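You operate a simulated robot arm through the tools that you are given. There is no shell and no other tool. Be economical: measure what you need, move in short steps, check, and stop when the job is done.

Carry out the task below with a simulated two-armed robot. There is one attempt and no reset: what you move stays moved.

TASK
Stack the green cube that says "R-35" from the top of the packing bench on top of the green cube marked "521". Take the template on the second shelf from the bottom of the steel shelves and put it away on the top of the prep bench. Fetch the wooden block from the middle shelf of the steel shelves and set it on the red folder. Take the teal box on the counter of the tall cabinet and put it away on the shelf of the black bench. Put the brown lattice arc on top of the camera case. Put the white tub on the fourth shelf from the bottom of the steel shelves. Open the left door of the tall cabinet, put the small black cube on the middle left shelf of the tall cabinet, then shut the door. Any order will do.

It is judged by the outcome, as a careful person would: the job done as asked, and still so three seconds after it is handed in. It fails if anything else is knocked over, pushed out of place, dropped, spilled or broken.

THE ROBOT
Two 7-joint arms with two-finger parallel grippers on one trunk, on a base that drives. Base frame: it is fixed to the floor where the robot stands at the start and does not move with it; the origin is under the middle of the robot, x ahead of it, y to its left, z up; the surface under the hand at the start is at about z = 880. Readings come in mm, degrees, newtons and seconds.
The left shoulder is at the start at [20, 138, 1425], the right one opposite. With the tool pointing down near the work surface each hand reaches from about 100 to 400 mm from the robot's upright axis, wherever it stands, measured 20 degrees to its own side. Places, roughly: brown lattice arc [750, 3750, 1250]; camera case [2750, 1500, 1250]; fourth shelf of the steel shelves [700, 3500, 1300]; green cube [250, 0, 1000]; left door of the tall cabinet [2500, 4600, 500]; middle left shelf of the tall cabinet [2700, 4600, 500]; red folder [750, 3750, 1000]; shelf of the black bench [200, 3100, 300]; small black cube (4x4x5 cm) [600, 3900, 900]; teal box (24x18x10 cm) [2800, 4600, 900]; template [750, 3250, 500]; top of the prep bench [200, -2300, 900]; white tub (16x12x8 cm) [600, 3600, 1600]; wooden block (18x5x5 cm) [700, 3400, 900]. Payload 1.57 kg a hand.
The tool frame of a hand sits at the grasp point between the pads (the TCP): z along the fingers, y along the line on which they close. The tips reach 30 mm beyond it. Largest opening 80 mm; finger width 17, thickness 12; the body of the gripper, 40 by 82 mm, starts 80 mm behind the TCP.
Orientation is that of the tool frame in the base frame, as [roll, pitch, yaw] about the fixed x, y, z axes, in that order (R = Rz(yaw) Ry(pitch) Rx(roll)). With the fingers straight down and closing along the base's y, the tool's x points along the base's -x, its y along +y and its z along -z.

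THE INTERFACE
- The arms move only by the tool send_rows. It takes "left_deltas", "right_deltas" or both (then of equal length, played together; a hand with none holds still); each is a list of rows, each a list of 7 numbers: the finger opening in cm, from 0 to 8, then the shift along the tool's x, y, z in units of 40 mm (1.0 is 40 mm), then the turn, a rotation vector about the tool's x, y, z in units of 5 degrees (1.0 is 5 degrees). In form: [[claw, x, y, z, wx, wy, wz], ...]. A call has 1 to 8 rows; each row shifts and turns the commanded pose from where the row before left it, along the tool's axes as they then stand. A call with a number of a shift or a turn outside -1 to 1 is refused whole. Rows are played at 5 a second. More than 50 mm and 8.6 degrees between two rows, or a gripper value outside its range, and nothing of the call is played. A pose out of reach is approached as far as the arm can. The call stops where the force on the tool passes 40 N (or 10 N more than at its start, if that is more) or the arm is blocked; 0.2 s more then pass. The fingers move at their own pace (about 45 mm/s each) and stop on an object; they squeeze with about 20 N. The grip force told is the motor's: it shows also when the fingers shut on nothing. Time passes only in rows, and 0.2 s behind the last, so rows that do not move let the fingers close. It gives the time, the measured TCP pose, the force on the tool (base axes), the opening and the grip force at its end, in the units of the frame above (readings bear some noise), with the torque about the TCP (base axes, N m) and any sound that the robot's microphone picked up.
- Cameras (640 x 400 px; columns grow to the right, rows downward): "scene" is now at [174.4, 21.8, 1286]; the picture's right is [0.28, -0.96, 0.00], its down [-0.73, -0.21, -0.65] and it looks along [0.63, 0.18, -0.76] (base axes); focal length 214 px, centre (320, 200). "left" rides on the left gripper at [72, 7, -122] in its tool frame; the picture's right is [-0.09, 1.00, 0.00], its down [-0.84, -0.08, -0.54] and it looks along [-0.54, -0.05, 0.84] (tool axes); focal length 238 px, centre (320, 200). "right" rides on the right gripper at [72, -7, -122] in its tool frame; the picture's right is [0.09, 1.00, 0.00], its down [-0.84, 0.08, -0.54] and it looks along [-0.54, 0.05, 0.84] (tool axes); focal length 238 px, centre (320, 200). There is no depth. A picture from a camera that has moved, and an enlarged one, comes with that camera's place and axes in the base frame and with its lens.
- get_image(camera): a new picture of that camera. The clock stands still meanwhile.
- lift_body(by): slides the trunk up (or, below 0, down) by that many mm; the arms and the scene camera ride with it, the base frame stays. It gives what a move gives, with no picture.
- steer(legs): drives the robot by 1 to 6 legs, each [ahead, left, turn to the left] in mm, mm and degrees, along the robot's own axes; the way and the turn of a leg run together, so that a leg with both is an arc; at most 1500 mm and 180 degrees a leg. The arms and the cameras ride along, it lands a little off, and it stops where it bumps. It gives what a move gives.
- head_to(pan, tilt): turns the head with the scene camera to pan (to the left, within 60 degrees either way) and tilt (down, from -29 to 69), counted from straight ahead of the robot. It gives what a move gives.
- inspect(camera, box): a new picture of the part [left, top, right, bottom] of that camera's present view, enlarged. The clock stands still meanwhile.
- sign_off(): hands the job in; it is judged then, once.

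Work in short steps. Places have to be worked out from the pictures, the camera data and where the tool is seen: move nearer, look again, correct. Check each grasp and each placing, and mend what went wrong. You have 483 turns and 226 pictures in all, those below and enlarged ones among them. Open the grippers and draw the arms clear of the work before you hand the job in, unless the task says otherwise; then end with one line.

The tools are called after ">>>" by a JSON object that holds its "api" and its "payload". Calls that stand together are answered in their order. send_rows: Moves the arms, as the interface text tells. Its arguments: {"type":"object","properties":{"left_deltas":{"type":"array"},"right_deltas":{"type":"array"}},"required":[]} The other tools are called the same way: lift_body (by) slides the trunk up or down; steer (legs) drives the base; head_to (pan, tilt) turns the head that bears the scene camera; get_image (camera) takes a picture; inspect (camera, box) takes an enlarged picture of a part of a camera's view; sign_off () hands the job in.

At the start:

```text
time: 0.0
left_tcp_pos: [373.8, 147.3, 1216.3]
left_tool_rot: [179.9, 0.0, -180.0]
left_wrist_force: [0.4, 0.4, 0.4]
left_moment: [0.02, 0.05, 0.02]
left_gripper_width: 80.0
left_grasp_force: 0.1
right_tcp_pos: [385.7, -114.8, 1205.9]
right_tool_rot: [-179.8, 0.1, 180.0]
right_wrist_force: [-0.1, 0.3, -0.6]
right_moment: [-0.03, 0.01, 0.02]
right_gripper_width: 80.0
right_grasp_force: 0.1
trunk travel left (down, up): [-800.0, 440.0]
robot x, y, heading: [-3.1, -1.2, 0.1]
head pan, tilt: [16.0, 49.1]
```

scene: 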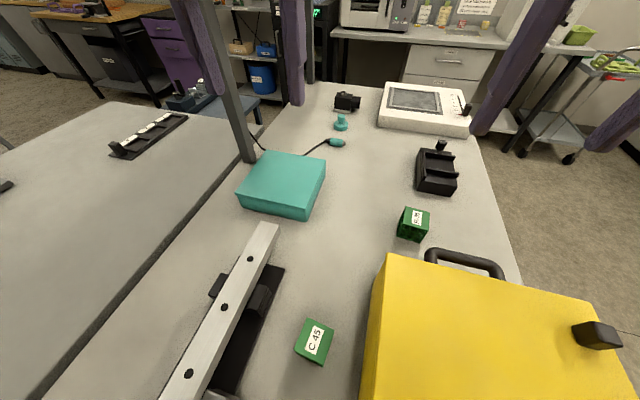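
right: 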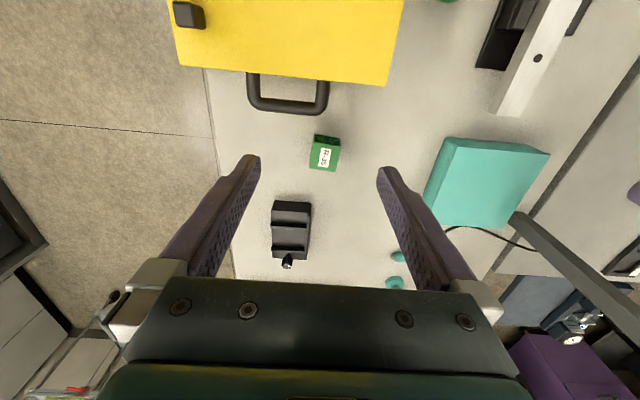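
left: 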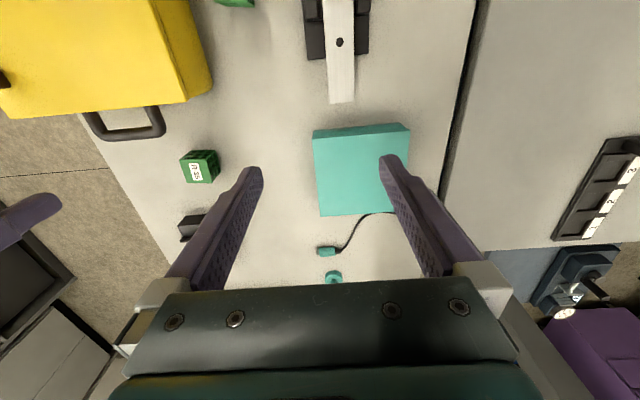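

I see green cubes on the bench; I look closer at their labels first and at the scene around.

>>> {"api": "inspect", "payload": {"camera": "right", "box": [260, 100, 400, 190]}}

>>> {"api": "head_to", "payload": {"pan": 0, "tilt": 65}}

>>> {"api": "get_image", "payload": {"camera": "scene"}}

```text
4.44 times, centred on (330, 145) of right
camera zoom: at [313.7, -121.9, 1328.5], right [-0.09, 1.0, 0.0], down [0.84, 0.08, 0.54], along [0.54, 0.05, -0.84], focal length 1059 px, centre (276, 444)
```

zoom: 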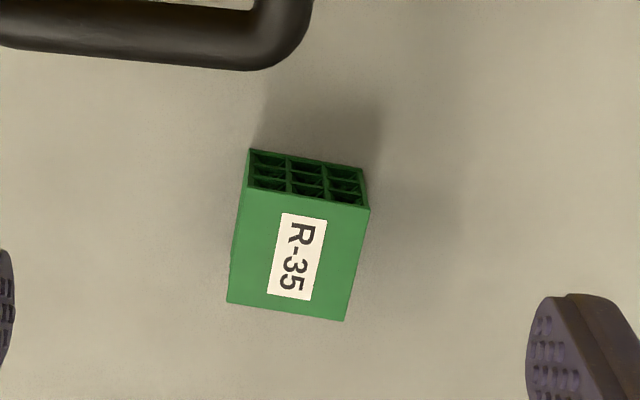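

```text
time: 0.8
left_tcp_pos: [374.7, 148.7, 1215.0]
left_tool_rot: [180.0, -0.1, 180.0]
left_wrist_force: [0.3, -0.2, -0.3]
left_moment: [0.03, 0.0, 0.01]
left_gripper_width: 80.0
left_grasp_force: 0.1
right_tcp_pos: [385.6, -114.9, 1205.8]
right_tool_rot: [-179.9, 0.1, -179.9]
right_wrist_force: [-0.4, -0.4, 0.7]
right_moment: [-0.01, 0.01, 0.01]
right_gripper_width: 80.1
right_grasp_force: 0.0
trunk travel left (down, up): [-800.0, 440.0]
robot x, y, heading: [2.7, -2.4, -0.0]
head pan, tilt: [0.0, 65.0]
```

```text
221 pictures are left
camera scene: at [160.4, 0.4, 1266.8], right [0.0, -1.0, 0.0], down [-0.91, 0.0, -0.42], along [0.42, 0.0, -0.91], focal length 214 px, centre (320, 200)
```

scene: 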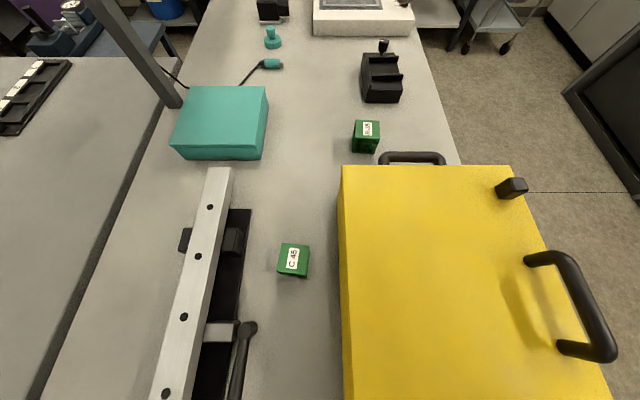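

R-35 is at about (468,-96). The cube 521 isn't seen yet; I raise the trunk and look around.

>>> {"api": "lift_body", "payload": {"by": 300}}

>>> {"api": "get_image", "payload": {"camera": "scene"}}

>>> {"api": "head_to", "payload": {"pan": 0, "tilt": 25}}

>>> {"api": "get_image", "payload": {"camera": "scene"}}

>>> {"api": "head_to", "payload": {"pan": 60, "tilt": 25}}

>>> {"api": "get_image", "payload": {"camera": "scene"}}

>>> {"api": "head_to", "payload": {"pan": -60, "tilt": 25}}

>>> {"api": "get_image", "payload": {"camera": "scene"}}

```text
time: 3.8
left_tcp_pos: [374.0, 148.3, 1516.1]
left_tool_rot: [180.0, -0.1, -180.0]
left_wrist_force: [-0.6, 0.0, 0.3]
left_moment: [0.03, 0.01, 0.0]
left_gripper_width: 80.0
left_grasp_force: 0.0
right_tcp_pos: [386.3, -114.8, 1506.1]
right_tool_rot: [-180.0, 0.1, 180.0]
right_wrist_force: [-0.1, 0.2, 0.9]
right_moment: [-0.01, -0.03, -0.01]
right_gripper_width: 80.0
right_grasp_force: 0.0
trunk travel left (down, up): [-1100.0, 140.0]
robot x, y, heading: [-1.2, 0.3, 0.1]
head pan, tilt: [0.0, 65.0]
```

```text
220 pictures are left
camera scene: at [160.3, 0.4, 1566.7], right [0.0, -1.0, 0.0], down [-0.91, 0.0, -0.42], along [0.42, 0.0, -0.91], focal length 214 px, centre (320, 200)
```

scene: 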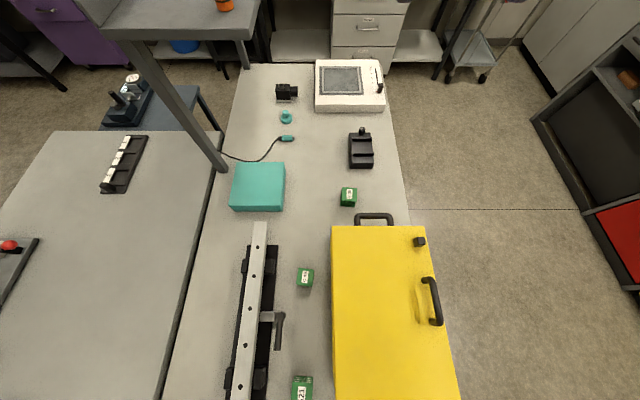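

```text
time: 4.9
left_tcp_pos: [374.4, 148.4, 1516.6]
left_tool_rot: [180.0, 0.0, -180.0]
left_wrist_force: [0.5, 0.0, -0.5]
left_moment: [0.03, 0.0, 0.02]
left_gripper_width: 80.0
left_grasp_force: 0.0
right_tcp_pos: [385.8, -115.3, 1505.2]
right_tool_rot: [-179.9, 0.0, -180.0]
right_wrist_force: [-0.1, 0.0, 0.9]
right_moment: [0.04, 0.0, 0.01]
right_gripper_width: 79.8
right_grasp_force: 0.1
trunk travel left (down, up): [-1100.0, 140.0]
robot x, y, heading: [-2.5, 0.8, -0.1]
head pan, tilt: [0.0, 25.0]
```

```text
219 pictures are left
camera scene: at [191.8, 0.4, 1622.3], right [0.0, -1.0, 0.0], down [-0.42, 0.0, -0.91], along [0.91, 0.0, -0.42], focal length 214 px, centre (320, 200)
```

scene: 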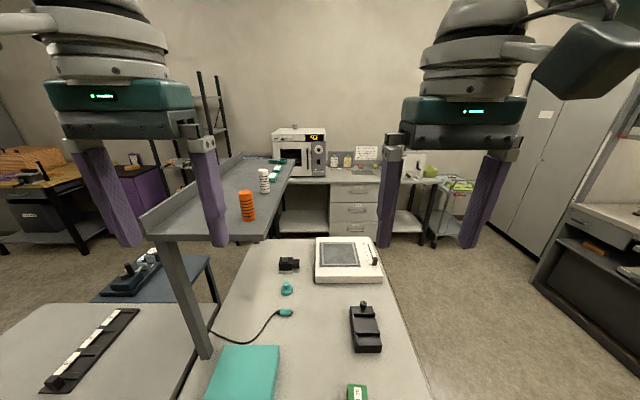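

```text
time: 6.2
left_tcp_pos: [374.3, 148.3, 1515.5]
left_tool_rot: [-179.9, 0.0, -180.0]
left_wrist_force: [-0.2, -0.6, 1.4]
left_moment: [-0.02, 0.02, 0.02]
left_gripper_width: 79.8
left_grasp_force: 0.0
right_tcp_pos: [386.2, -113.9, 1505.7]
right_tool_rot: [-179.9, 0.1, -180.0]
right_wrist_force: [0.0, 0.0, 0.4]
right_moment: [-0.02, -0.03, 0.0]
right_gripper_width: 80.0
right_grasp_force: 0.0
trunk travel left (down, up): [-1100.0, 140.0]
robot x, y, heading: [-3.0, -1.7, 0.1]
head pan, tilt: [60.0, 25.0]
```

```text
218 pictures are left
camera scene: at [145.8, 80.2, 1622.4], right [0.87, -0.5, 0.0], down [-0.21, -0.37, -0.91], along [0.45, 0.78, -0.42], focal length 214 px, centre (320, 200)
```

scene: 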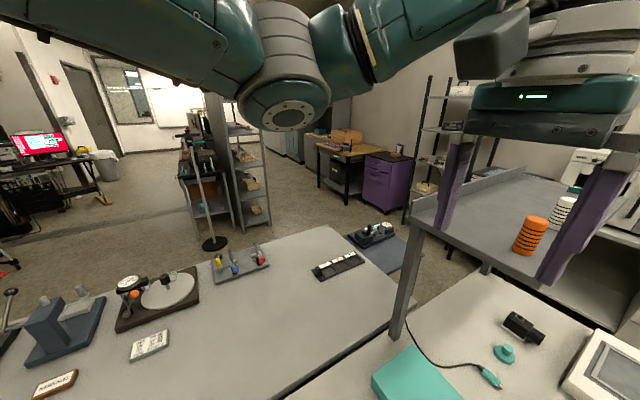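

```text
time: 8.2
left_tcp_pos: [374.0, 147.5, 1515.4]
left_tool_rot: [180.0, 0.0, 180.0]
left_wrist_force: [-0.1, 0.5, 0.1]
left_moment: [-0.02, -0.03, 0.0]
left_gripper_width: 79.9
left_grasp_force: 0.2
right_tcp_pos: [385.0, -113.8, 1505.6]
right_tool_rot: [-179.9, 0.2, -180.0]
right_wrist_force: [0.3, -0.5, -0.1]
right_moment: [0.02, -0.03, 0.02]
right_gripper_width: 79.8
right_grasp_force: 0.1
trunk travel left (down, up): [-1100.0, 140.0]
robot x, y, heading: [0.1, 1.7, 0.3]
head pan, tilt: [-60.0, 25.0]
```

```text
217 pictures are left
camera scene: at [145.8, -79.4, 1622.4], right [-0.87, -0.5, 0.0], down [-0.21, 0.37, -0.91], along [0.45, -0.78, -0.42], focal length 214 px, centre (320, 200)
```

scene: 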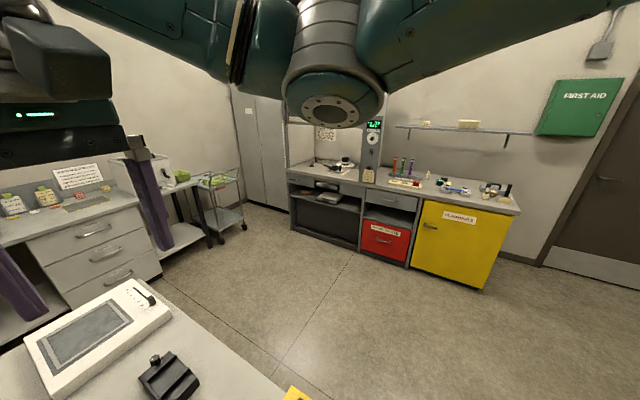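

A third green cube appears at the bottom edge; I zoom to read it.

>>> {"api": "head_to", "payload": {"pan": 0, "tilt": 69}}

>>> {"api": "inspect", "payload": {"camera": "scene", "box": [240, 300, 400, 400]}}

>>> {"api": "get_image", "payload": {"camera": "scene"}}

```text
time: 9.5
left_tcp_pos: [374.6, 147.2, 1515.7]
left_tool_rot: [-180.0, 0.0, 180.0]
left_wrist_force: [-0.3, -0.1, 0.7]
left_moment: [0.02, 0.01, 0.0]
left_gripper_width: 80.2
left_grasp_force: 0.0
right_tcp_pos: [387.1, -114.7, 1506.0]
right_tool_rot: [-179.9, 0.1, 179.9]
right_wrist_force: [0.3, -0.1, -0.6]
right_moment: [0.01, -0.03, 0.0]
right_gripper_width: 79.8
right_grasp_force: 0.1
trunk travel left (down, up): [-1100.0, 140.0]
robot x, y, heading: [-0.4, -3.0, 0.0]
head pan, tilt: [0.0, 68.8]
```

```text
4.00 times, centred on (320, 350) of scene
camera zoom: at [155.6, 0.4, 1563.0], right [0.0, -1.0, 0.0], down [-0.93, 0.0, -0.36], along [0.36, 0.0, -0.93], focal length 858 px, centre (320, -400)
```

zoom: 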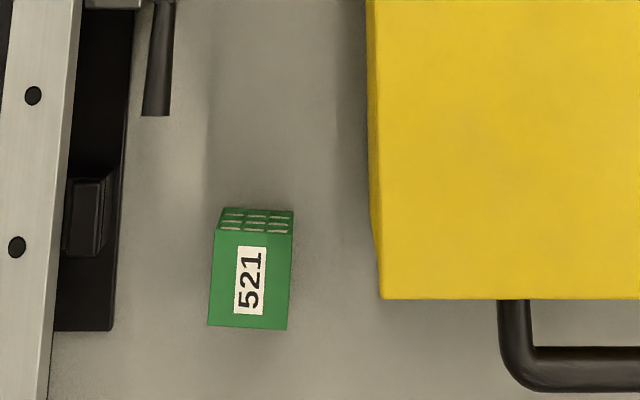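

```text
215 pictures are left
camera scene: at [155.6, 0.4, 1563.0], right [0.0, -1.0, 0.0], down [-0.93, 0.0, -0.36], along [0.36, 0.0, -0.93], focal length 214 px, centre (320, 200)
```

scene: 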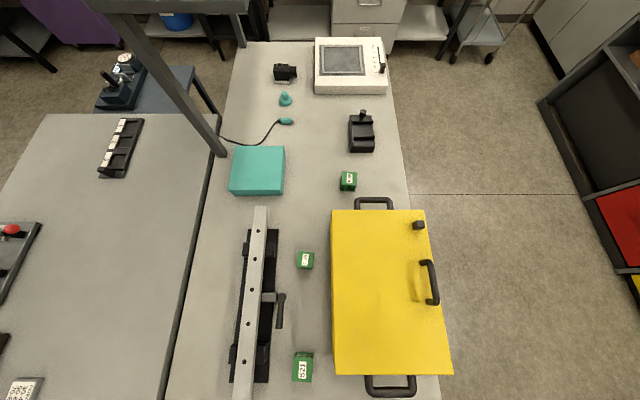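

521 is at about (-42,43), R-35 at about (473,-97), both ~50 mm. I drive a bit ahead so that R-35 comes into the right hand's reach.

>>> {"api": "steer", "payload": {"legs": [[140, 0, 0]]}}

>>> {"api": "get_image", "payload": {"camera": "right"}}

```text
time: 10.8
left_tcp_pos: [514.4, 148.9, 1516.4]
left_tool_rot: [179.9, 0.0, -179.8]
left_wrist_force: [-0.5, 0.4, 0.4]
left_moment: [-0.03, -0.05, -0.02]
left_gripper_width: 80.0
left_grasp_force: 0.0
right_tcp_pos: [524.6, -113.3, 1505.8]
right_tool_rot: [180.0, 0.0, -179.9]
right_wrist_force: [-0.4, -0.6, 0.3]
right_moment: [-0.01, 0.05, 0.04]
right_gripper_width: 79.8
right_grasp_force: 0.0
trunk travel left (down, up): [-1100.0, 140.0]
robot x, y, heading: [141.7, 0.5, 0.1]
head pan, tilt: [0.0, 68.8]
```

```text
214 pictures are left
camera right: at [452.6, -121.3, 1628.4], right [-0.09, 1.0, 0.0], down [0.84, 0.08, 0.54], along [0.54, 0.05, -0.84], focal length 238 px, centre (320, 200)
```

right: 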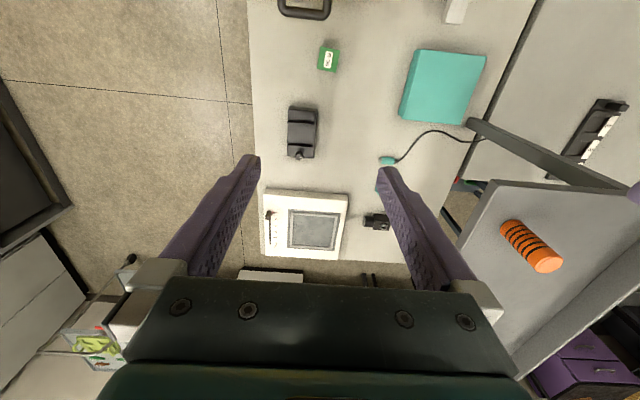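

R-35 now measured at (478,-99). I lower the trunk and shift the right hand over it.

>>> {"api": "lift_body", "payload": {"by": -400}}

>>> {"api": "send_rows", "payload": {"right_deltas": [[8, 0.6, 0.2, 0, 0, 0, 0], [8, 0.56, 0.16, 0, 0, 0, 0]]}}

>>> {"api": "get_image", "payload": {"camera": "right"}}

```text
time: 14.6
left_tcp_pos: [512.7, 148.9, 1117.6]
left_tool_rot: [180.0, 0.0, -180.0]
left_wrist_force: [-0.3, 0.7, 0.0]
left_moment: [-0.02, -0.01, 0.01]
left_gripper_width: 80.0
left_grasp_force: 0.1
right_tcp_pos: [524.9, -113.1, 1106.3]
right_tool_rot: [-180.0, 0.1, -179.9]
right_wrist_force: [0.1, -0.1, -1.0]
right_moment: [0.0, -0.02, 0.02]
right_gripper_width: 79.8
right_grasp_force: 0.1
trunk travel left (down, up): [-700.0, 540.0]
robot x, y, heading: [136.2, 0.4, 0.1]
head pan, tilt: [0.0, 68.8]
```

```text
time: 15.2
left_tcp_pos: [513.1, 148.4, 1116.5]
left_tool_rot: [-180.0, 0.0, -179.9]
left_wrist_force: [-0.4, 0.3, 1.0]
left_moment: [0.02, -0.02, -0.06]
left_gripper_width: 80.1
left_grasp_force: 0.0
right_tcp_pos: [479.4, -99.4, 1105.4]
right_tool_rot: [-179.9, 0.0, -179.9]
right_wrist_force: [-0.9, -0.5, 0.0]
right_moment: [0.01, 0.0, 0.02]
right_gripper_width: 80.3
right_grasp_force: 0.1
trunk travel left (down, up): [-700.0, 540.0]
robot x, y, heading: [135.5, 1.4, 0.1]
head pan, tilt: [0.0, 68.8]
```

```text
213 pictures are left
camera right: at [406.3, -107.5, 1227.8], right [-0.09, 1.0, 0.0], down [0.84, 0.08, 0.54], along [0.54, 0.05, -0.84], focal length 238 px, centre (320, 200)
```

right: 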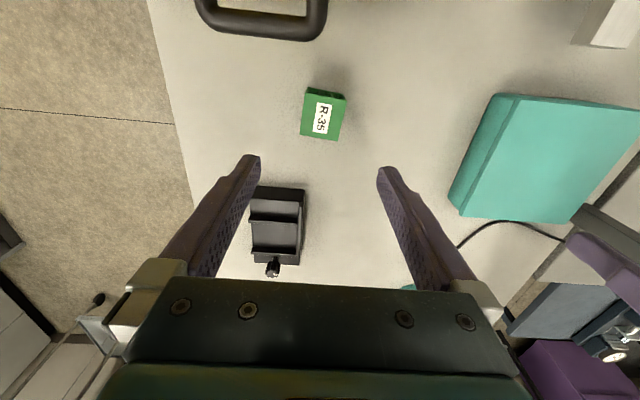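

The cube's centre is confirmed at (479,-99), turned about -6°. I turn the wrist and come down around it.

>>> {"api": "send_rows", "payload": {"right_deltas": [[8, 0, 0, 1, 0, 0, 0.6], [8, 0, 0, 1, 0, 0, 0.5], [8, 0, 0, 1, 0, 0, 0], [8, 0, 0, 1, 0, 0, 0]]}}

>>> {"api": "get_image", "payload": {"camera": "right"}}

```text
time: 16.2
left_tcp_pos: [514.1, 148.6, 1116.8]
left_tool_rot: [-179.9, -0.1, -179.9]
left_wrist_force: [0.3, 0.6, -0.3]
left_moment: [0.02, 0.02, 0.01]
left_gripper_width: 80.1
left_grasp_force: 0.0
right_tcp_pos: [478.6, -98.3, 945.1]
right_tool_rot: [-179.9, 0.1, 174.7]
right_wrist_force: [1.1, -0.5, -0.5]
right_moment: [0.0, -0.01, 0.01]
right_gripper_width: 80.2
right_grasp_force: 0.0
trunk travel left (down, up): [-700.0, 540.0]
robot x, y, heading: [138.7, -0.5, -0.1]
head pan, tilt: [0.0, 68.8]
```

```text
212 pictures are left
camera right: at [406.3, -99.2, 1068.0], right [0.0, 1.0, 0.0], down [0.84, 0.0, 0.54], along [0.54, 0.0, -0.84], focal length 238 px, centre (320, 200)
```

right: 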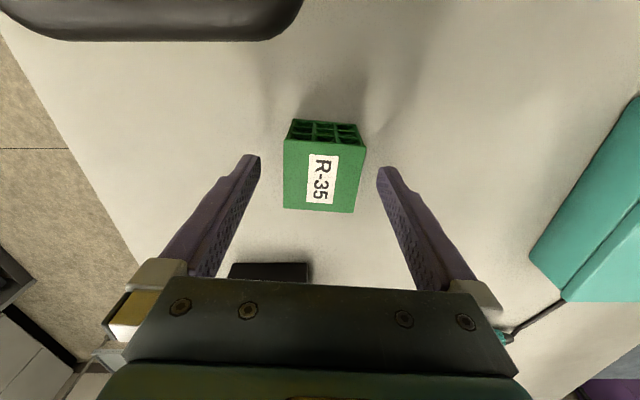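

The cube is centred between the pads. I go down the last 30 mm and close.

>>> {"api": "send_rows", "payload": {"right_deltas": [[8, 0, 0, 0.72, 0, 0, 0], [3, 0, 0, 0, 0, 0, 0], [3, 0, 0, 0, 0, 0, 0], [3, 0, 0, 0, 0, 0, 0]]}}

>>> {"api": "send_rows", "payload": {"right_deltas": [[3, 0, 0, -1, 0, 0, 0], [3, 0, 0, -1, 0, 0, 0], [3, 0, 0, -1, 0, 0, 0], [3, 0, 0, -1, 0, 0, 0], [3, 0, 0, -1, 0, 0, 0]]}}

>>> {"api": "get_image", "payload": {"camera": "right"}}

```text
time: 17.2
left_tcp_pos: [512.4, 148.7, 1115.3]
left_tool_rot: [180.0, 0.0, -179.9]
left_wrist_force: [-1.4, 0.5, -0.4]
left_moment: [0.01, 0.0, 0.01]
left_gripper_width: 80.1
left_grasp_force: 0.0
right_tcp_pos: [479.2, -100.3, 917.0]
right_tool_rot: [-179.9, 0.0, 174.6]
right_wrist_force: [0.1, 0.5, 0.1]
right_moment: [0.0, -0.02, 0.0]
right_gripper_width: 49.5
right_grasp_force: 20.0
trunk travel left (down, up): [-700.0, 540.0]
robot x, y, heading: [140.8, -1.1, 0.1]
head pan, tilt: [0.0, 68.8]
```

```text
time: 18.4
left_tcp_pos: [512.5, 148.1, 1116.4]
left_tool_rot: [180.0, 0.0, -180.0]
left_wrist_force: [0.0, -0.6, -0.7]
left_moment: [-0.03, -0.01, 0.01]
left_gripper_width: 80.0
left_grasp_force: 0.0
right_tcp_pos: [478.8, -99.4, 1117.6]
right_tool_rot: [-180.0, 0.0, 174.6]
right_wrist_force: [0.1, -0.2, 0.5]
right_moment: [0.03, 0.01, 0.03]
right_gripper_width: 49.7
right_grasp_force: 20.2
trunk travel left (down, up): [-700.0, 540.0]
robot x, y, heading: [138.3, 0.4, 0.2]
head pan, tilt: [0.0, 68.8]
```

```text
211 pictures are left
camera right: at [405.9, -100.5, 1239.7], right [0.0, 1.0, 0.0], down [0.84, 0.0, 0.54], along [0.54, 0.0, -0.84], focal length 238 px, centre (320, 200)
```

right: 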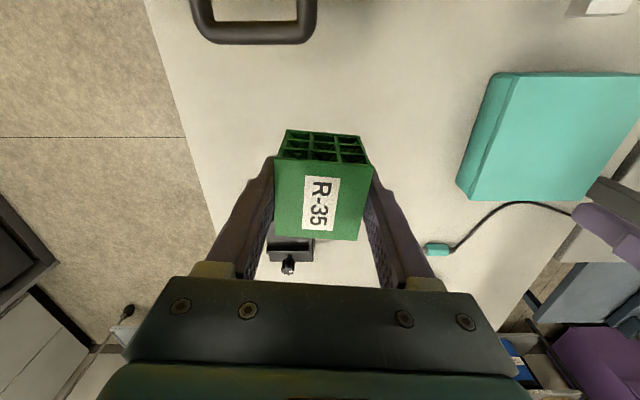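

The cube is held. I raise the trunk and drive back and to the left so that 521 lies in front of the right hand.

>>> {"api": "lift_body", "payload": {"by": 200}}

>>> {"api": "steer", "payload": {"legs": [[-510, 0, 0], [0, 140, 0]]}}

>>> {"api": "get_image", "payload": {"camera": "right"}}

>>> {"api": "get_image", "payload": {"camera": "scene"}}

```text
time: 20.6
left_tcp_pos: [512.2, 149.2, 1316.2]
left_tool_rot: [-180.0, 0.0, -179.8]
left_wrist_force: [-0.3, 0.3, 0.6]
left_moment: [0.0, -0.02, 0.0]
left_gripper_width: 80.0
left_grasp_force: 0.1
right_tcp_pos: [477.4, -99.4, 1316.7]
right_tool_rot: [-180.0, 0.0, 174.6]
right_wrist_force: [0.6, -0.3, -0.4]
right_moment: [0.0, -0.02, -0.01]
right_gripper_width: 49.6
right_grasp_force: 20.4
trunk travel left (down, up): [-900.0, 340.0]
robot x, y, heading: [142.4, -4.3, -0.1]
head pan, tilt: [0.0, 68.8]
```

```text
time: 24.5
left_tcp_pos: [6.1, 286.7, 1316.3]
left_tool_rot: [180.0, 0.0, -179.8]
left_wrist_force: [-0.1, 0.4, 0.1]
left_moment: [-0.02, 0.0, -0.01]
left_gripper_width: 80.2
left_grasp_force: 0.1
right_tcp_pos: [-28.6, 38.1, 1316.6]
right_tool_rot: [-179.9, 0.1, 174.6]
right_wrist_force: [-0.4, -0.3, -0.5]
right_moment: [0.01, -0.01, -0.04]
right_gripper_width: 49.6
right_grasp_force: 19.6
trunk travel left (down, up): [-900.0, 340.0]
robot x, y, heading: [-366.3, 140.3, -0.0]
head pan, tilt: [0.0, 68.8]
```

```text
210 pictures are left
camera right: at [-100.2, 37.7, 1439.3], right [0.0, 1.0, 0.0], down [0.84, 0.0, 0.54], along [0.54, 0.0, -0.84], focal length 238 px, centre (320, 200)
```

right: 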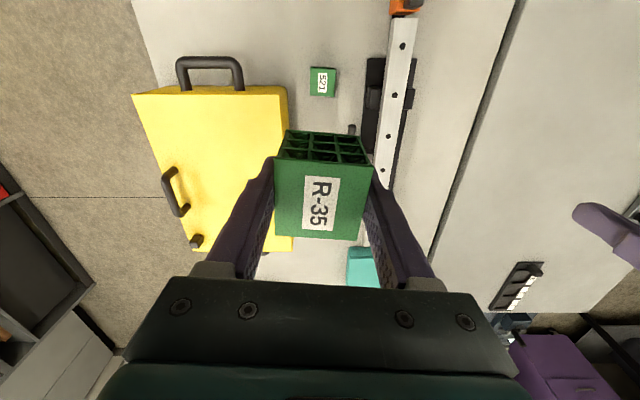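

```text
209 pictures are left
camera scene: at [-212.2, 138.7, 1362.9], right [0.0, -1.0, 0.0], down [-0.93, 0.0, -0.36], along [0.36, 0.0, -0.93], focal length 214 px, centre (320, 200)
```

scene: 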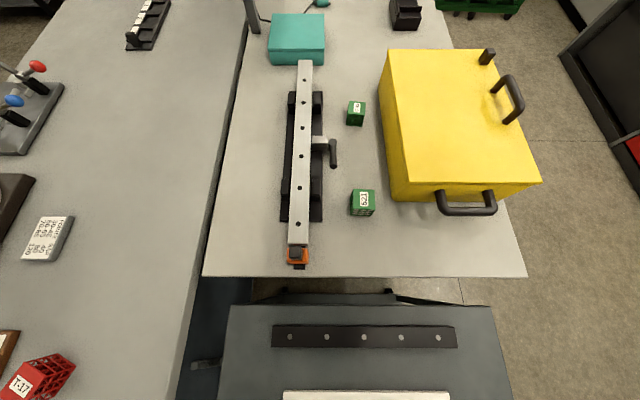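

521 is at (-42,43.5). I lower the trunk and shift over it, then look closer.

>>> {"api": "lift_body", "payload": {"by": -230}}

>>> {"api": "inspect", "payload": {"camera": "right", "box": [260, 20, 400, 120]}}

>>> {"api": "inspect", "payload": {"camera": "scene", "box": [300, 150, 420, 240]}}

```text
time: 26.9
left_tcp_pos: [7.4, 286.4, 1086.0]
left_tool_rot: [180.0, 0.0, -179.8]
left_wrist_force: [0.1, 0.4, 0.8]
left_moment: [0.02, -0.01, 0.0]
left_gripper_width: 80.1
left_grasp_force: 0.0
right_tcp_pos: [-28.1, 38.6, 1086.5]
right_tool_rot: [-179.9, 0.1, 174.8]
right_wrist_force: [0.5, 0.7, 0.2]
right_moment: [0.0, 0.0, 0.03]
right_gripper_width: 49.5
right_grasp_force: 19.9
trunk travel left (down, up): [-670.0, 570.0]
robot x, y, heading: [-370.8, 138.8, 0.2]
head pan, tilt: [0.0, 68.8]
```

```text
4.00 times, centred on (330, 70) of right
camera zoom: at [-100.2, 37.7, 1209.3], right [0.0, 1.0, 0.0], down [0.84, 0.0, 0.54], along [0.54, 0.0, -0.84], focal length 953 px, centre (280, 720)
```

zoom: 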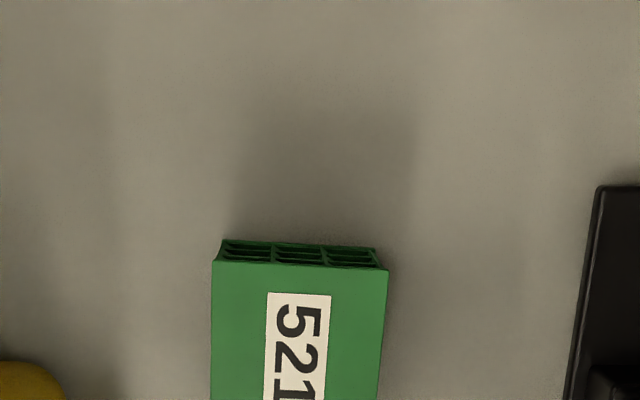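

```text
4.44 times, centred on (360, 195) of scene
camera zoom: at [-212.2, 138.7, 1133.0], right [0.0, -1.0, 0.0], down [-0.93, 0.0, -0.36], along [0.36, 0.0, -0.93], focal length 953 px, centre (142, 222)
```

zoom: 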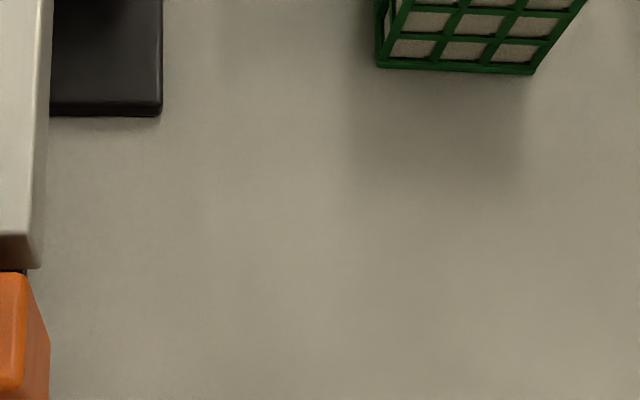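

521's centre is (-41,43), turned about -3°, and R-35 sits centred in the grip. I align and come down to about 20 mm above.

>>> {"api": "send_rows", "payload": {"right_deltas": [[3, 0.36, 0.085, 0, 0, 0, -0.5], [3, 0, 0, 0.8, 0, 0, 0], [3, 0, 0, 0.8, 0, 0, 0], [3, 0, 0, 0.8, 0, 0, 0]]}}

>>> {"api": "get_image", "payload": {"camera": "scene"}}

>>> {"api": "get_image", "payload": {"camera": "right"}}

```text
time: 27.9
left_tcp_pos: [5.5, 287.1, 1085.7]
left_tool_rot: [-179.9, 0.0, -179.8]
left_wrist_force: [-0.4, 0.1, 0.5]
left_moment: [-0.02, 0.01, 0.02]
left_gripper_width: 80.2
left_grasp_force: 0.1
right_tcp_pos: [-42.7, 42.6, 989.8]
right_tool_rot: [-180.0, 0.1, 177.3]
right_wrist_force: [-1.2, -0.3, 0.3]
right_moment: [-0.02, 0.0, -0.02]
right_gripper_width: 49.5
right_grasp_force: 20.3
trunk travel left (down, up): [-670.0, 570.0]
robot x, y, heading: [-368.6, 135.4, 0.3]
head pan, tilt: [0.0, 68.8]
```

```text
206 pictures are left
camera scene: at [-212.3, 138.7, 1132.9], right [0.0, -1.0, 0.0], down [-0.93, 0.0, -0.36], along [0.36, 0.0, -0.93], focal length 214 px, centre (320, 200)
```

scene: 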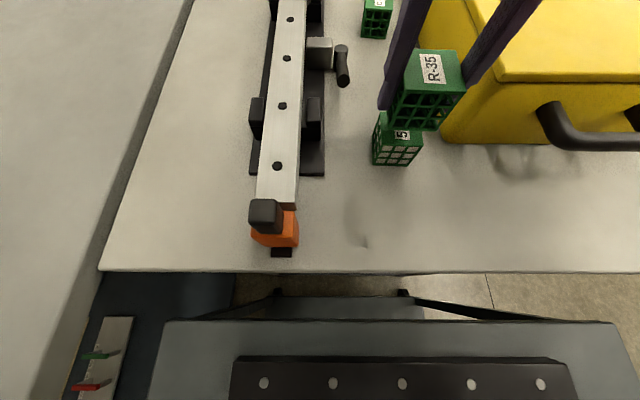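

```text
205 pictures are left
camera right: at [-114.2, 39.5, 1112.8], right [-0.04, 1.0, 0.0], down [0.84, 0.04, 0.54], along [0.54, 0.02, -0.84], focal length 238 px, centre (320, 200)
```

right: 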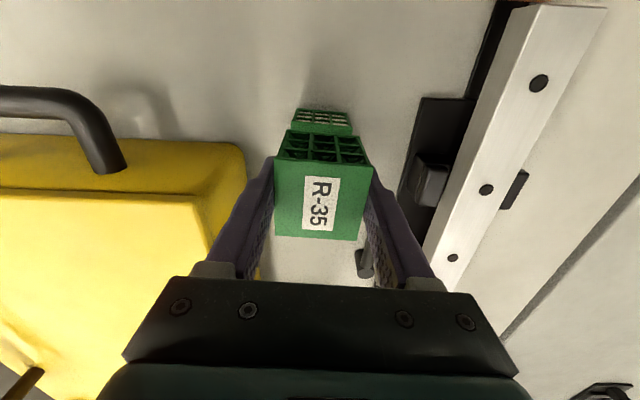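

Laterally aligned. I lower 16 mm and then in small steps until contact.

>>> {"api": "send_rows", "payload": {"right_deltas": [[3, 0, 0, 0.4, 0, 0, 0], [3, 0, 0, 0.05, 0, 0, 0], [3, 0, 0, 0.05, 0, 0, 0], [3, 0, 0, 0, 0, 0, 0]]}}

>>> {"api": "inspect", "payload": {"camera": "scene", "box": [340, 30, 500, 190]}}

```text
time: 28.9
left_tcp_pos: [5.6, 287.0, 1085.1]
left_tool_rot: [180.0, 0.0, -179.7]
left_wrist_force: [-0.4, 0.3, -0.1]
left_moment: [-0.03, -0.04, 0.02]
left_gripper_width: 80.0
left_grasp_force: 0.1
right_tcp_pos: [-42.5, 41.4, 970.8]
right_tool_rot: [-179.9, 0.1, 177.1]
right_wrist_force: [0.1, -0.1, 0.4]
right_moment: [0.01, -0.01, 0.02]
right_gripper_width: 49.7
right_grasp_force: 19.9
trunk travel left (down, up): [-670.0, 570.0]
robot x, y, heading: [-368.0, 140.3, 0.2]
head pan, tilt: [0.0, 68.8]
```

```text
2.50 times, centred on (420, 110) of scene
camera zoom: at [-212.2, 138.7, 1132.9], right [0.0, -1.0, 0.0], down [-0.93, 0.0, -0.36], along [0.36, 0.0, -0.93], focal length 536 px, centre (70, 425)
```

zoom: 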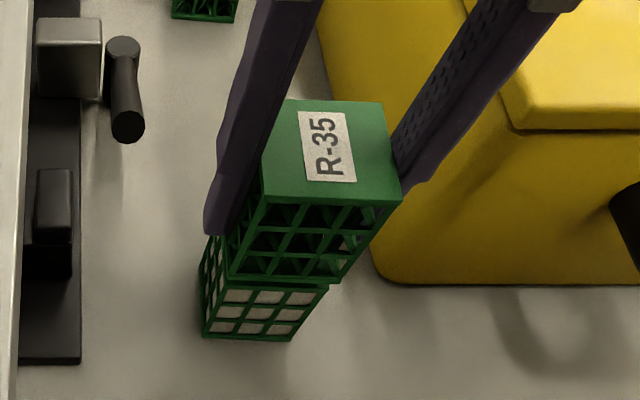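

R-35 seems about 2-3 mm too far toward -y; I correct and lower to contact.

>>> {"api": "send_rows", "payload": {"right_deltas": [[3, 0, 0.06, 0, 0, 0, 0], [3, 0, 0, 0.05, 0, 0, 0], [3, 0, 0, 0.04, 0, 0, 0], [3, 0, 0, 0.02, 0, 0, 0], [3, 0, 0, 0, 0, 0, 0]]}}

>>> {"api": "inspect", "payload": {"camera": "scene", "box": [340, 30, 500, 190]}}

```text
time: 30.1
left_tcp_pos: [5.9, 286.6, 1086.4]
left_tool_rot: [-180.0, 0.0, -179.7]
left_wrist_force: [-0.1, -0.3, -0.1]
left_moment: [0.03, 0.01, -0.03]
left_gripper_width: 79.9
left_grasp_force: 0.1
right_tcp_pos: [-41.3, 46.0, 965.9]
right_tool_rot: [-180.0, 0.0, 177.2]
right_wrist_force: [-0.5, 0.6, -1.0]
right_moment: [0.01, -0.02, -0.01]
right_gripper_width: 49.7
right_grasp_force: 19.7
trunk travel left (down, up): [-670.0, 570.0]
robot x, y, heading: [-370.2, 132.6, 0.3]
head pan, tilt: [0.0, 68.8]
```

```text
2.50 times, centred on (420, 110) of scene
camera zoom: at [-212.2, 138.7, 1132.9], right [0.0, -1.0, 0.0], down [-0.93, 0.0, -0.36], along [0.36, 0.0, -0.93], focal length 536 px, centre (70, 425)
```

zoom: 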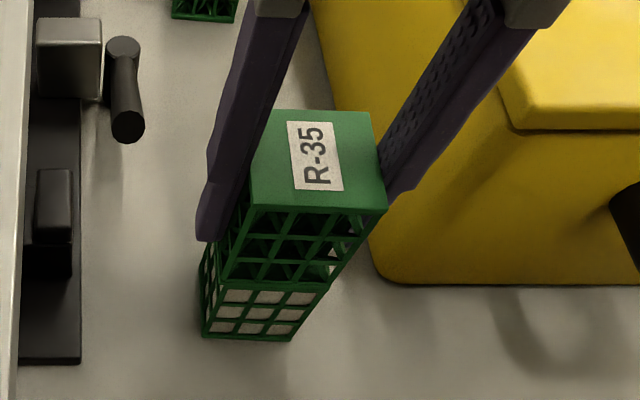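

Well aligned now; I feel for contact with 1 mm steps.

>>> {"api": "send_rows", "payload": {"right_deltas": [[3, 0, 0, 0.025, 0, 0, 0], [3, 0, 0, 0, 0, 0, 0]]}}

>>> {"api": "send_rows", "payload": {"right_deltas": [[3, 0, 0, 0.03, 0, 0, 0], [3, 0, 0, 0, 0, 0, 0]]}}

```text
time: 30.7
left_tcp_pos: [7.2, 287.4, 1085.8]
left_tool_rot: [180.0, 0.1, -179.8]
left_wrist_force: [-0.2, 0.0, 0.2]
left_moment: [-0.02, -0.01, -0.04]
left_gripper_width: 80.1
left_grasp_force: 0.0
right_tcp_pos: [-42.0, 45.5, 964.4]
right_tool_rot: [-179.9, 0.0, 177.1]
right_wrist_force: [0.3, 1.6, -0.9]
right_moment: [0.02, 0.01, 0.02]
right_gripper_width: 49.8
right_grasp_force: 20.1
trunk travel left (down, up): [-670.0, 570.0]
robot x, y, heading: [-365.8, 138.7, 0.1]
head pan, tilt: [0.0, 68.8]
```

```text
time: 31.3
left_tcp_pos: [5.8, 287.0, 1085.3]
left_tool_rot: [180.0, 0.1, -179.9]
left_wrist_force: [-0.4, -0.3, 0.4]
left_moment: [-0.01, 0.0, 0.02]
left_gripper_width: 79.9
left_grasp_force: 0.1
right_tcp_pos: [-40.7, 45.2, 964.9]
right_tool_rot: [180.0, 0.1, 177.3]
right_wrist_force: [-0.5, 0.7, 2.0]
right_moment: [0.01, 0.02, -0.02]
right_gripper_width: 49.8
right_grasp_force: 20.0
trunk travel left (down, up): [-670.0, 570.0]
robot x, y, heading: [-367.4, 140.9, 0.2]
head pan, tilt: [0.0, 68.8]
```

Force is beginning to rise; one more small step to make sure.

>>> {"api": "send_rows", "payload": {"right_deltas": [[3, 0, 0, 0.04, 0, 0, 0], [3, 0, 0, 0, 0, 0, 0]]}}

```text
time: 31.9
left_tcp_pos: [5.8, 287.6, 1086.6]
left_tool_rot: [-179.9, 0.0, -179.8]
left_wrist_force: [0.5, 0.6, -0.2]
left_moment: [-0.01, 0.01, 0.0]
left_gripper_width: 79.9
left_grasp_force: 0.1
right_tcp_pos: [-40.9, 45.4, 962.6]
right_tool_rot: [-180.0, 0.1, 177.3]
right_wrist_force: [-2.4, 1.0, 14.9]
right_moment: [0.0, 0.05, 0.02]
right_gripper_width: 49.8
right_grasp_force: 20.0
trunk travel left (down, up): [-670.0, 570.0]
robot x, y, heading: [-363.0, 137.7, 0.3]
head pan, tilt: [0.0, 68.8]
```

Contact (15 N). I open and withdraw up.

>>> {"api": "send_rows", "payload": {"right_deltas": [[3, 0, 0, -0.04, 0, 0, 0], [6.5, 0, 0, 0, 0, 0, 0], [6.5, 0, 0, 0, 0, 0, 0], [6.5, 0, 0, -0.5, 0, 0, 0], [6.5, 0, 0, -1, 0, 0, 0], [6.5, 0, 0, -1, 0, 0, 0], [6.5, 0, 0, -1, 0, 0, 0], [6.5, 0, 0, -1, 0, 0, 0]]}}

>>> {"api": "get_image", "payload": {"camera": "scene"}}

```text
time: 33.7
left_tcp_pos: [5.8, 285.6, 1085.7]
left_tool_rot: [-180.0, 0.0, -179.8]
left_wrist_force: [0.2, 0.6, 0.1]
left_moment: [0.02, 0.01, 0.02]
left_gripper_width: 80.2
left_grasp_force: 0.0
right_tcp_pos: [-42.2, 46.2, 1145.3]
right_tool_rot: [180.0, 0.0, 177.2]
right_wrist_force: [-0.1, -0.3, 0.5]
right_moment: [0.02, 0.01, 0.0]
right_gripper_width: 65.1
right_grasp_force: 0.2
trunk travel left (down, up): [-670.0, 570.0]
robot x, y, heading: [-367.5, 140.4, 0.6]
head pan, tilt: [0.0, 68.8]
```

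```text
202 pictures are left
camera scene: at [-212.1, 138.7, 1132.9], right [0.0, -1.0, 0.0], down [-0.93, 0.0, -0.36], along [0.36, 0.0, -0.93], focal length 214 px, centre (320, 200)
```

scene: 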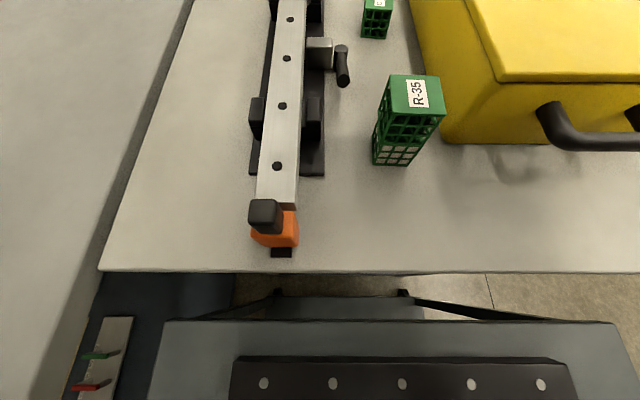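

Stacked well. Now I raise the trunk, turn left 90° and survey toward the steel shelves.

>>> {"api": "lift_body", "payload": {"by": 400}}

>>> {"api": "steer", "payload": {"legs": [[-200, 0, 0], [0, 0, 90]]}}

>>> {"api": "head_to", "payload": {"pan": 0, "tilt": 30}}

>>> {"api": "get_image", "payload": {"camera": "scene"}}

>>> {"api": "head_to", "payload": {"pan": 0, "tilt": 69}}

>>> {"api": "get_image", "payload": {"camera": "scene"}}

```text
time: 37.5
left_tcp_pos: [4.9, 286.5, 1486.2]
left_tool_rot: [179.9, 0.0, -179.8]
left_wrist_force: [-0.6, -0.7, 0.8]
left_moment: [0.0, -0.01, 0.02]
left_gripper_width: 80.2
left_grasp_force: 0.1
right_tcp_pos: [-41.6, 44.2, 1544.9]
right_tool_rot: [-179.9, 0.0, 177.2]
right_wrist_force: [-0.2, 0.3, -0.2]
right_moment: [-0.01, 0.04, 0.05]
right_gripper_width: 65.1
right_grasp_force: 0.0
trunk travel left (down, up): [-1070.0, 170.0]
robot x, y, heading: [-366.6, 135.0, -0.1]
head pan, tilt: [0.0, 68.8]
```

```text
time: 43.0
left_tcp_pos: [-715.1, 512.5, 1486.9]
left_tool_rot: [180.0, 0.0, -90.3]
left_wrist_force: [0.4, -0.1, -0.1]
left_moment: [0.0, 0.01, 0.0]
left_gripper_width: 79.8
left_grasp_force: 0.1
right_tcp_pos: [-473.0, 460.9, 1544.6]
right_tool_rot: [-179.9, 0.0, -93.3]
right_wrist_force: [-0.4, -0.1, 0.3]
right_moment: [0.05, 0.01, -0.03]
right_gripper_width: 64.9
right_grasp_force: 0.1
trunk travel left (down, up): [-1070.0, 170.0]
robot x, y, heading: [-567.2, 137.3, 89.7]
head pan, tilt: [0.0, 68.8]
```

```text
time: 44.0
left_tcp_pos: [-713.3, 512.1, 1486.1]
left_tool_rot: [180.0, 0.0, -90.3]
left_wrist_force: [-0.7, -1.1, 0.5]
left_moment: [0.0, -0.01, -0.03]
left_gripper_width: 80.0
left_grasp_force: 0.1
right_tcp_pos: [-472.8, 461.6, 1545.2]
right_tool_rot: [-179.9, 0.2, -93.3]
right_wrist_force: [0.1, 0.4, -0.6]
right_moment: [-0.03, -0.06, -0.02]
right_gripper_width: 65.2
right_grasp_force: 0.1
trunk travel left (down, up): [-1070.0, 170.0]
robot x, y, heading: [-571.0, 135.8, 89.7]
head pan, tilt: [0.0, 30.0]
```

```text
201 pictures are left
camera scene: at [-567.9, 327.7, 1584.3], right [1.0, 0.0, 0.0], down [0.0, -0.5, -0.87], along [0.0, 0.87, -0.5], focal length 214 px, centre (320, 200)
```

scene: 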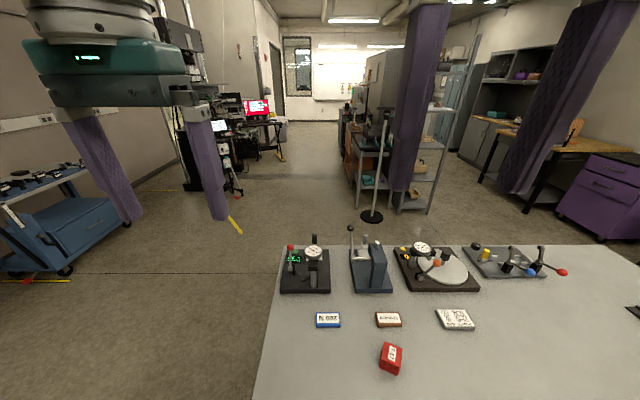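

```text
time: 45.0
left_tcp_pos: [-715.2, 511.3, 1484.8]
left_tool_rot: [179.9, 0.0, -90.2]
left_wrist_force: [-0.3, -0.3, -0.6]
left_moment: [0.02, 0.02, 0.01]
left_gripper_width: 80.0
left_grasp_force: 0.0
right_tcp_pos: [-473.1, 461.7, 1545.6]
right_tool_rot: [-179.9, 0.1, -93.3]
right_wrist_force: [0.1, 0.4, 0.4]
right_moment: [0.0, -0.02, 0.0]
right_gripper_width: 64.8
right_grasp_force: 0.1
trunk travel left (down, up): [-1070.0, 170.0]
robot x, y, heading: [-569.5, 134.8, 89.7]
head pan, tilt: [0.0, 68.8]
```

```text
200 pictures are left
camera scene: at [-568.1, 293.2, 1533.0], right [1.0, 0.0, 0.0], down [0.0, -0.93, -0.36], along [0.0, 0.36, -0.93], focal length 214 px, centre (320, 200)
```

scene: 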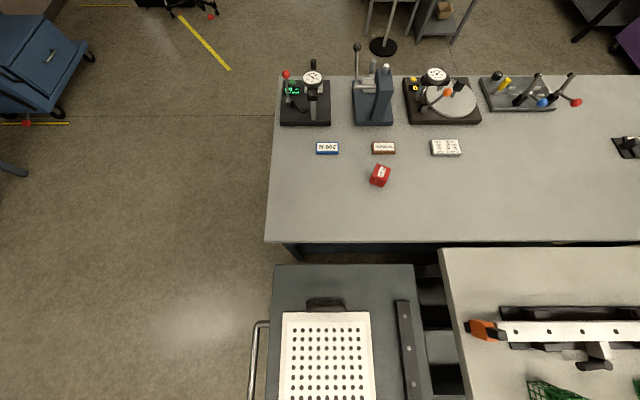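

The base passes over furniture freely, it seems. I zoom on the steel shelves area.

>>> {"api": "head_to", "payload": {"pan": -15, "tilt": 15}}

>>> {"api": "inspect", "payload": {"camera": "scene", "box": [200, 120, 440, 270]}}

```text
time: 46.3
left_tcp_pos: [-714.1, 512.8, 1485.7]
left_tool_rot: [179.9, 0.1, -90.4]
left_wrist_force: [0.0, -0.7, 0.1]
left_moment: [0.01, -0.01, 0.01]
left_gripper_width: 80.1
left_grasp_force: 0.0
right_tcp_pos: [-473.1, 461.7, 1545.3]
right_tool_rot: [180.0, 0.1, -93.3]
right_wrist_force: [0.6, 0.2, -1.2]
right_moment: [-0.05, 0.05, -0.01]
right_gripper_width: 64.9
right_grasp_force: 0.1
trunk travel left (down, up): [-1070.0, 170.0]
robot x, y, heading: [-569.1, 141.4, 89.6]
head pan, tilt: [-15.0, 15.0]
```

```text
2.67 times, centred on (320, 195) of scene
camera zoom: at [-543.7, 327.4, 1608.5], right [0.96, -0.26, 0.0], down [-0.07, -0.25, -0.97], along [0.25, 0.93, -0.26], focal length 572 px, centre (320, 213)
```

zoom: 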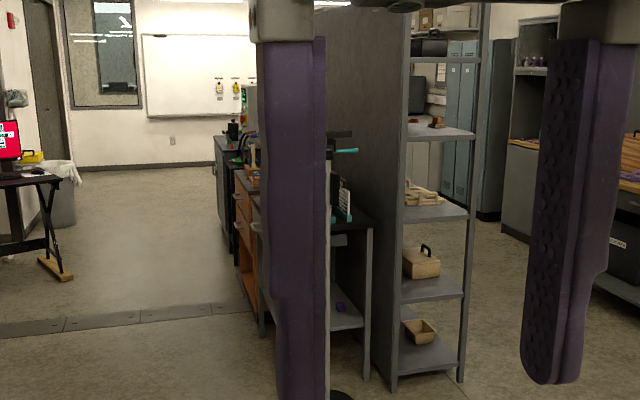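

The steel shelves open toward +x, with a solid back on the -x side. I drive forward across, then right, and look again.

>>> {"api": "steer", "payload": {"legs": [[1450, 0, 0], [0, -1450, 0]]}}

>>> {"api": "head_to", "payload": {"pan": 0, "tilt": 20}}

>>> {"api": "get_image", "payload": {"camera": "scene"}}

```text
time: 60.3
left_tcp_pos: [749.1, 1954.6, 1487.0]
left_tool_rot: [-180.0, -0.1, -90.2]
left_wrist_force: [-0.4, 0.2, 0.5]
left_moment: [-0.01, 0.01, 0.01]
left_gripper_width: 79.9
left_grasp_force: 0.1
right_tcp_pos: [991.0, 1905.0, 1545.3]
right_tool_rot: [-179.9, 0.1, -93.2]
right_wrist_force: [-0.3, 0.9, -0.3]
right_moment: [-0.02, -0.01, 0.0]
right_gripper_width: 64.9
right_grasp_force: 0.1
trunk travel left (down, up): [-1070.0, 170.0]
robot x, y, heading: [896.7, 1581.3, 90.0]
head pan, tilt: [-15.0, 15.0]
```

```text
time: 61.1
left_tcp_pos: [748.3, 1954.1, 1485.9]
left_tool_rot: [180.0, 0.1, -90.1]
left_wrist_force: [0.4, 0.5, -0.6]
left_moment: [-0.02, 0.01, -0.02]
left_gripper_width: 79.7
left_grasp_force: 0.0
right_tcp_pos: [990.5, 1905.3, 1545.1]
right_tool_rot: [-179.9, 0.1, -93.1]
right_wrist_force: [0.9, -0.1, -0.8]
right_moment: [-0.02, -0.01, -0.03]
right_gripper_width: 64.9
right_grasp_force: 0.1
trunk travel left (down, up): [-1070.0, 170.0]
robot x, y, heading: [893.8, 1578.2, 89.8]
head pan, tilt: [0.0, 20.0]
```

```text
198 pictures are left
camera scene: at [896.6, 1772.9, 1600.5], right [1.0, 0.0, 0.0], down [0.0, -0.34, -0.94], along [0.0, 0.94, -0.34], focal length 214 px, centre (320, 200)
```

scene: 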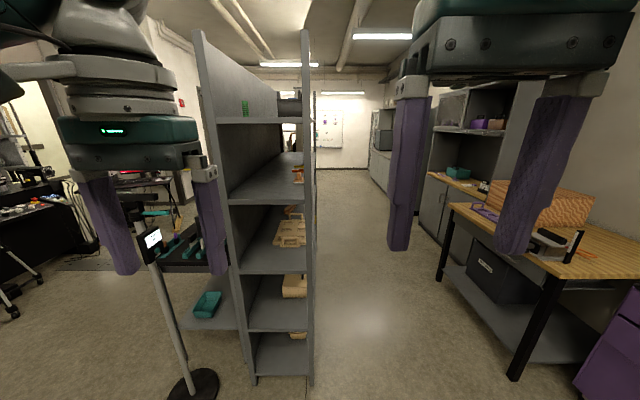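

I see the layout: shelf front near x≈815, open to +x, aisle to x≈2000. I drive into the aisle and turn to face the shelves.

>>> {"api": "steer", "payload": {"legs": [[0, -520, 0], [1000, 0, 0], [950, 0, 0], [0, 0, 90]]}}

>>> {"api": "head_to", "payload": {"pan": 0, "tilt": 30}}

>>> {"api": "get_image", "payload": {"camera": "scene"}}

```text
time: 77.3
left_tcp_pos: [1046.6, 3389.6, 1486.3]
left_tool_rot: [179.9, 0.0, 0.4]
left_wrist_force: [0.2, 0.1, 0.1]
left_moment: [0.02, -0.03, 0.0]
left_gripper_width: 80.2
left_grasp_force: 0.1
right_tcp_pos: [1094.9, 3630.9, 1544.8]
right_tool_rot: [-179.9, 0.1, -2.8]
right_wrist_force: [1.1, 0.1, -0.2]
right_moment: [-0.01, -0.02, -0.01]
right_gripper_width: 65.0
right_grasp_force: 0.0
trunk travel left (down, up): [-1070.0, 170.0]
robot x, y, heading: [1419.8, 3538.7, -179.4]
head pan, tilt: [0.0, 20.0]
```

```text
time: 78.1
left_tcp_pos: [1047.8, 3389.7, 1485.7]
left_tool_rot: [179.9, 0.0, 0.4]
left_wrist_force: [0.1, 0.0, 0.0]
left_moment: [-0.01, 0.01, 0.04]
left_gripper_width: 80.1
left_grasp_force: 0.1
right_tcp_pos: [1094.1, 3631.6, 1544.8]
right_tool_rot: [-180.0, 0.1, -2.7]
right_wrist_force: [-0.5, -0.5, -1.1]
right_moment: [0.01, 0.0, 0.0]
right_gripper_width: 65.3
right_grasp_force: 0.1
trunk travel left (down, up): [-1070.0, 170.0]
robot x, y, heading: [1419.1, 3537.5, -179.8]
head pan, tilt: [0.0, 30.0]
```

```text
197 pictures are left
camera scene: at [1229.7, 3539.3, 1584.5], right [-0.01, 1.0, 0.0], down [0.5, 0.0, -0.87], along [-0.87, 0.0, -0.5], focal length 214 px, centre (320, 200)
```

scene: 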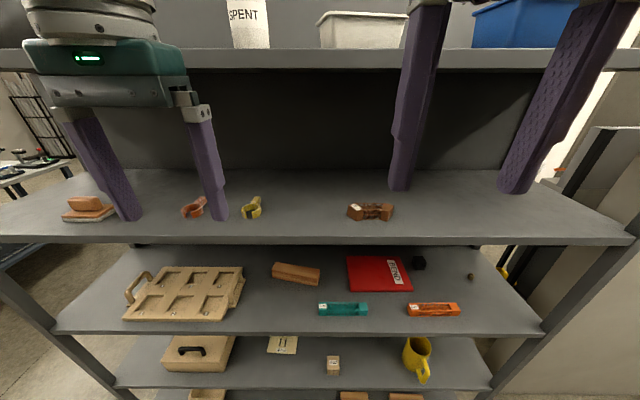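

I zoom on the shelves to identify the items.

>>> {"api": "inspect", "payload": {"camera": "scene", "box": [240, 180, 500, 390]}}

>>> {"api": "inspect", "payload": {"camera": "scene", "box": [160, 0, 500, 230]}}

```text
1.90 times, centred on (370, 285) of scene
camera zoom: at [1229.7, 3539.3, 1584.5], right [-0.01, 1.0, 0.0], down [0.5, 0.0, -0.87], along [-0.87, 0.0, -0.5], focal length 408 px, centre (225, 38)
```

zoom: 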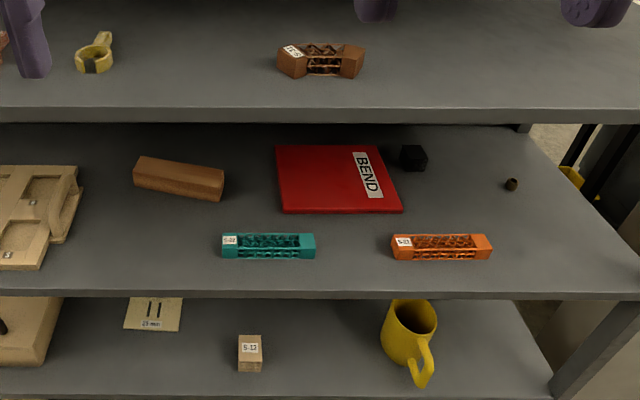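

```text
1.74 times, centred on (330, 115) of scene
camera zoom: at [1229.7, 3539.3, 1584.5], right [-0.01, 1.0, 0.0], down [0.5, 0.0, -0.87], along [-0.87, 0.0, -0.5], focal length 373 px, centre (303, 348)
```

zoom: 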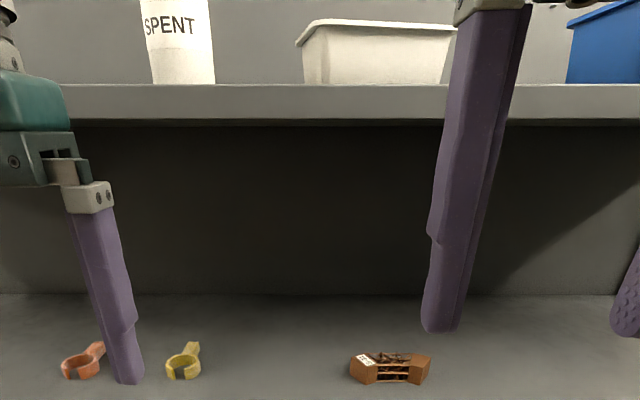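

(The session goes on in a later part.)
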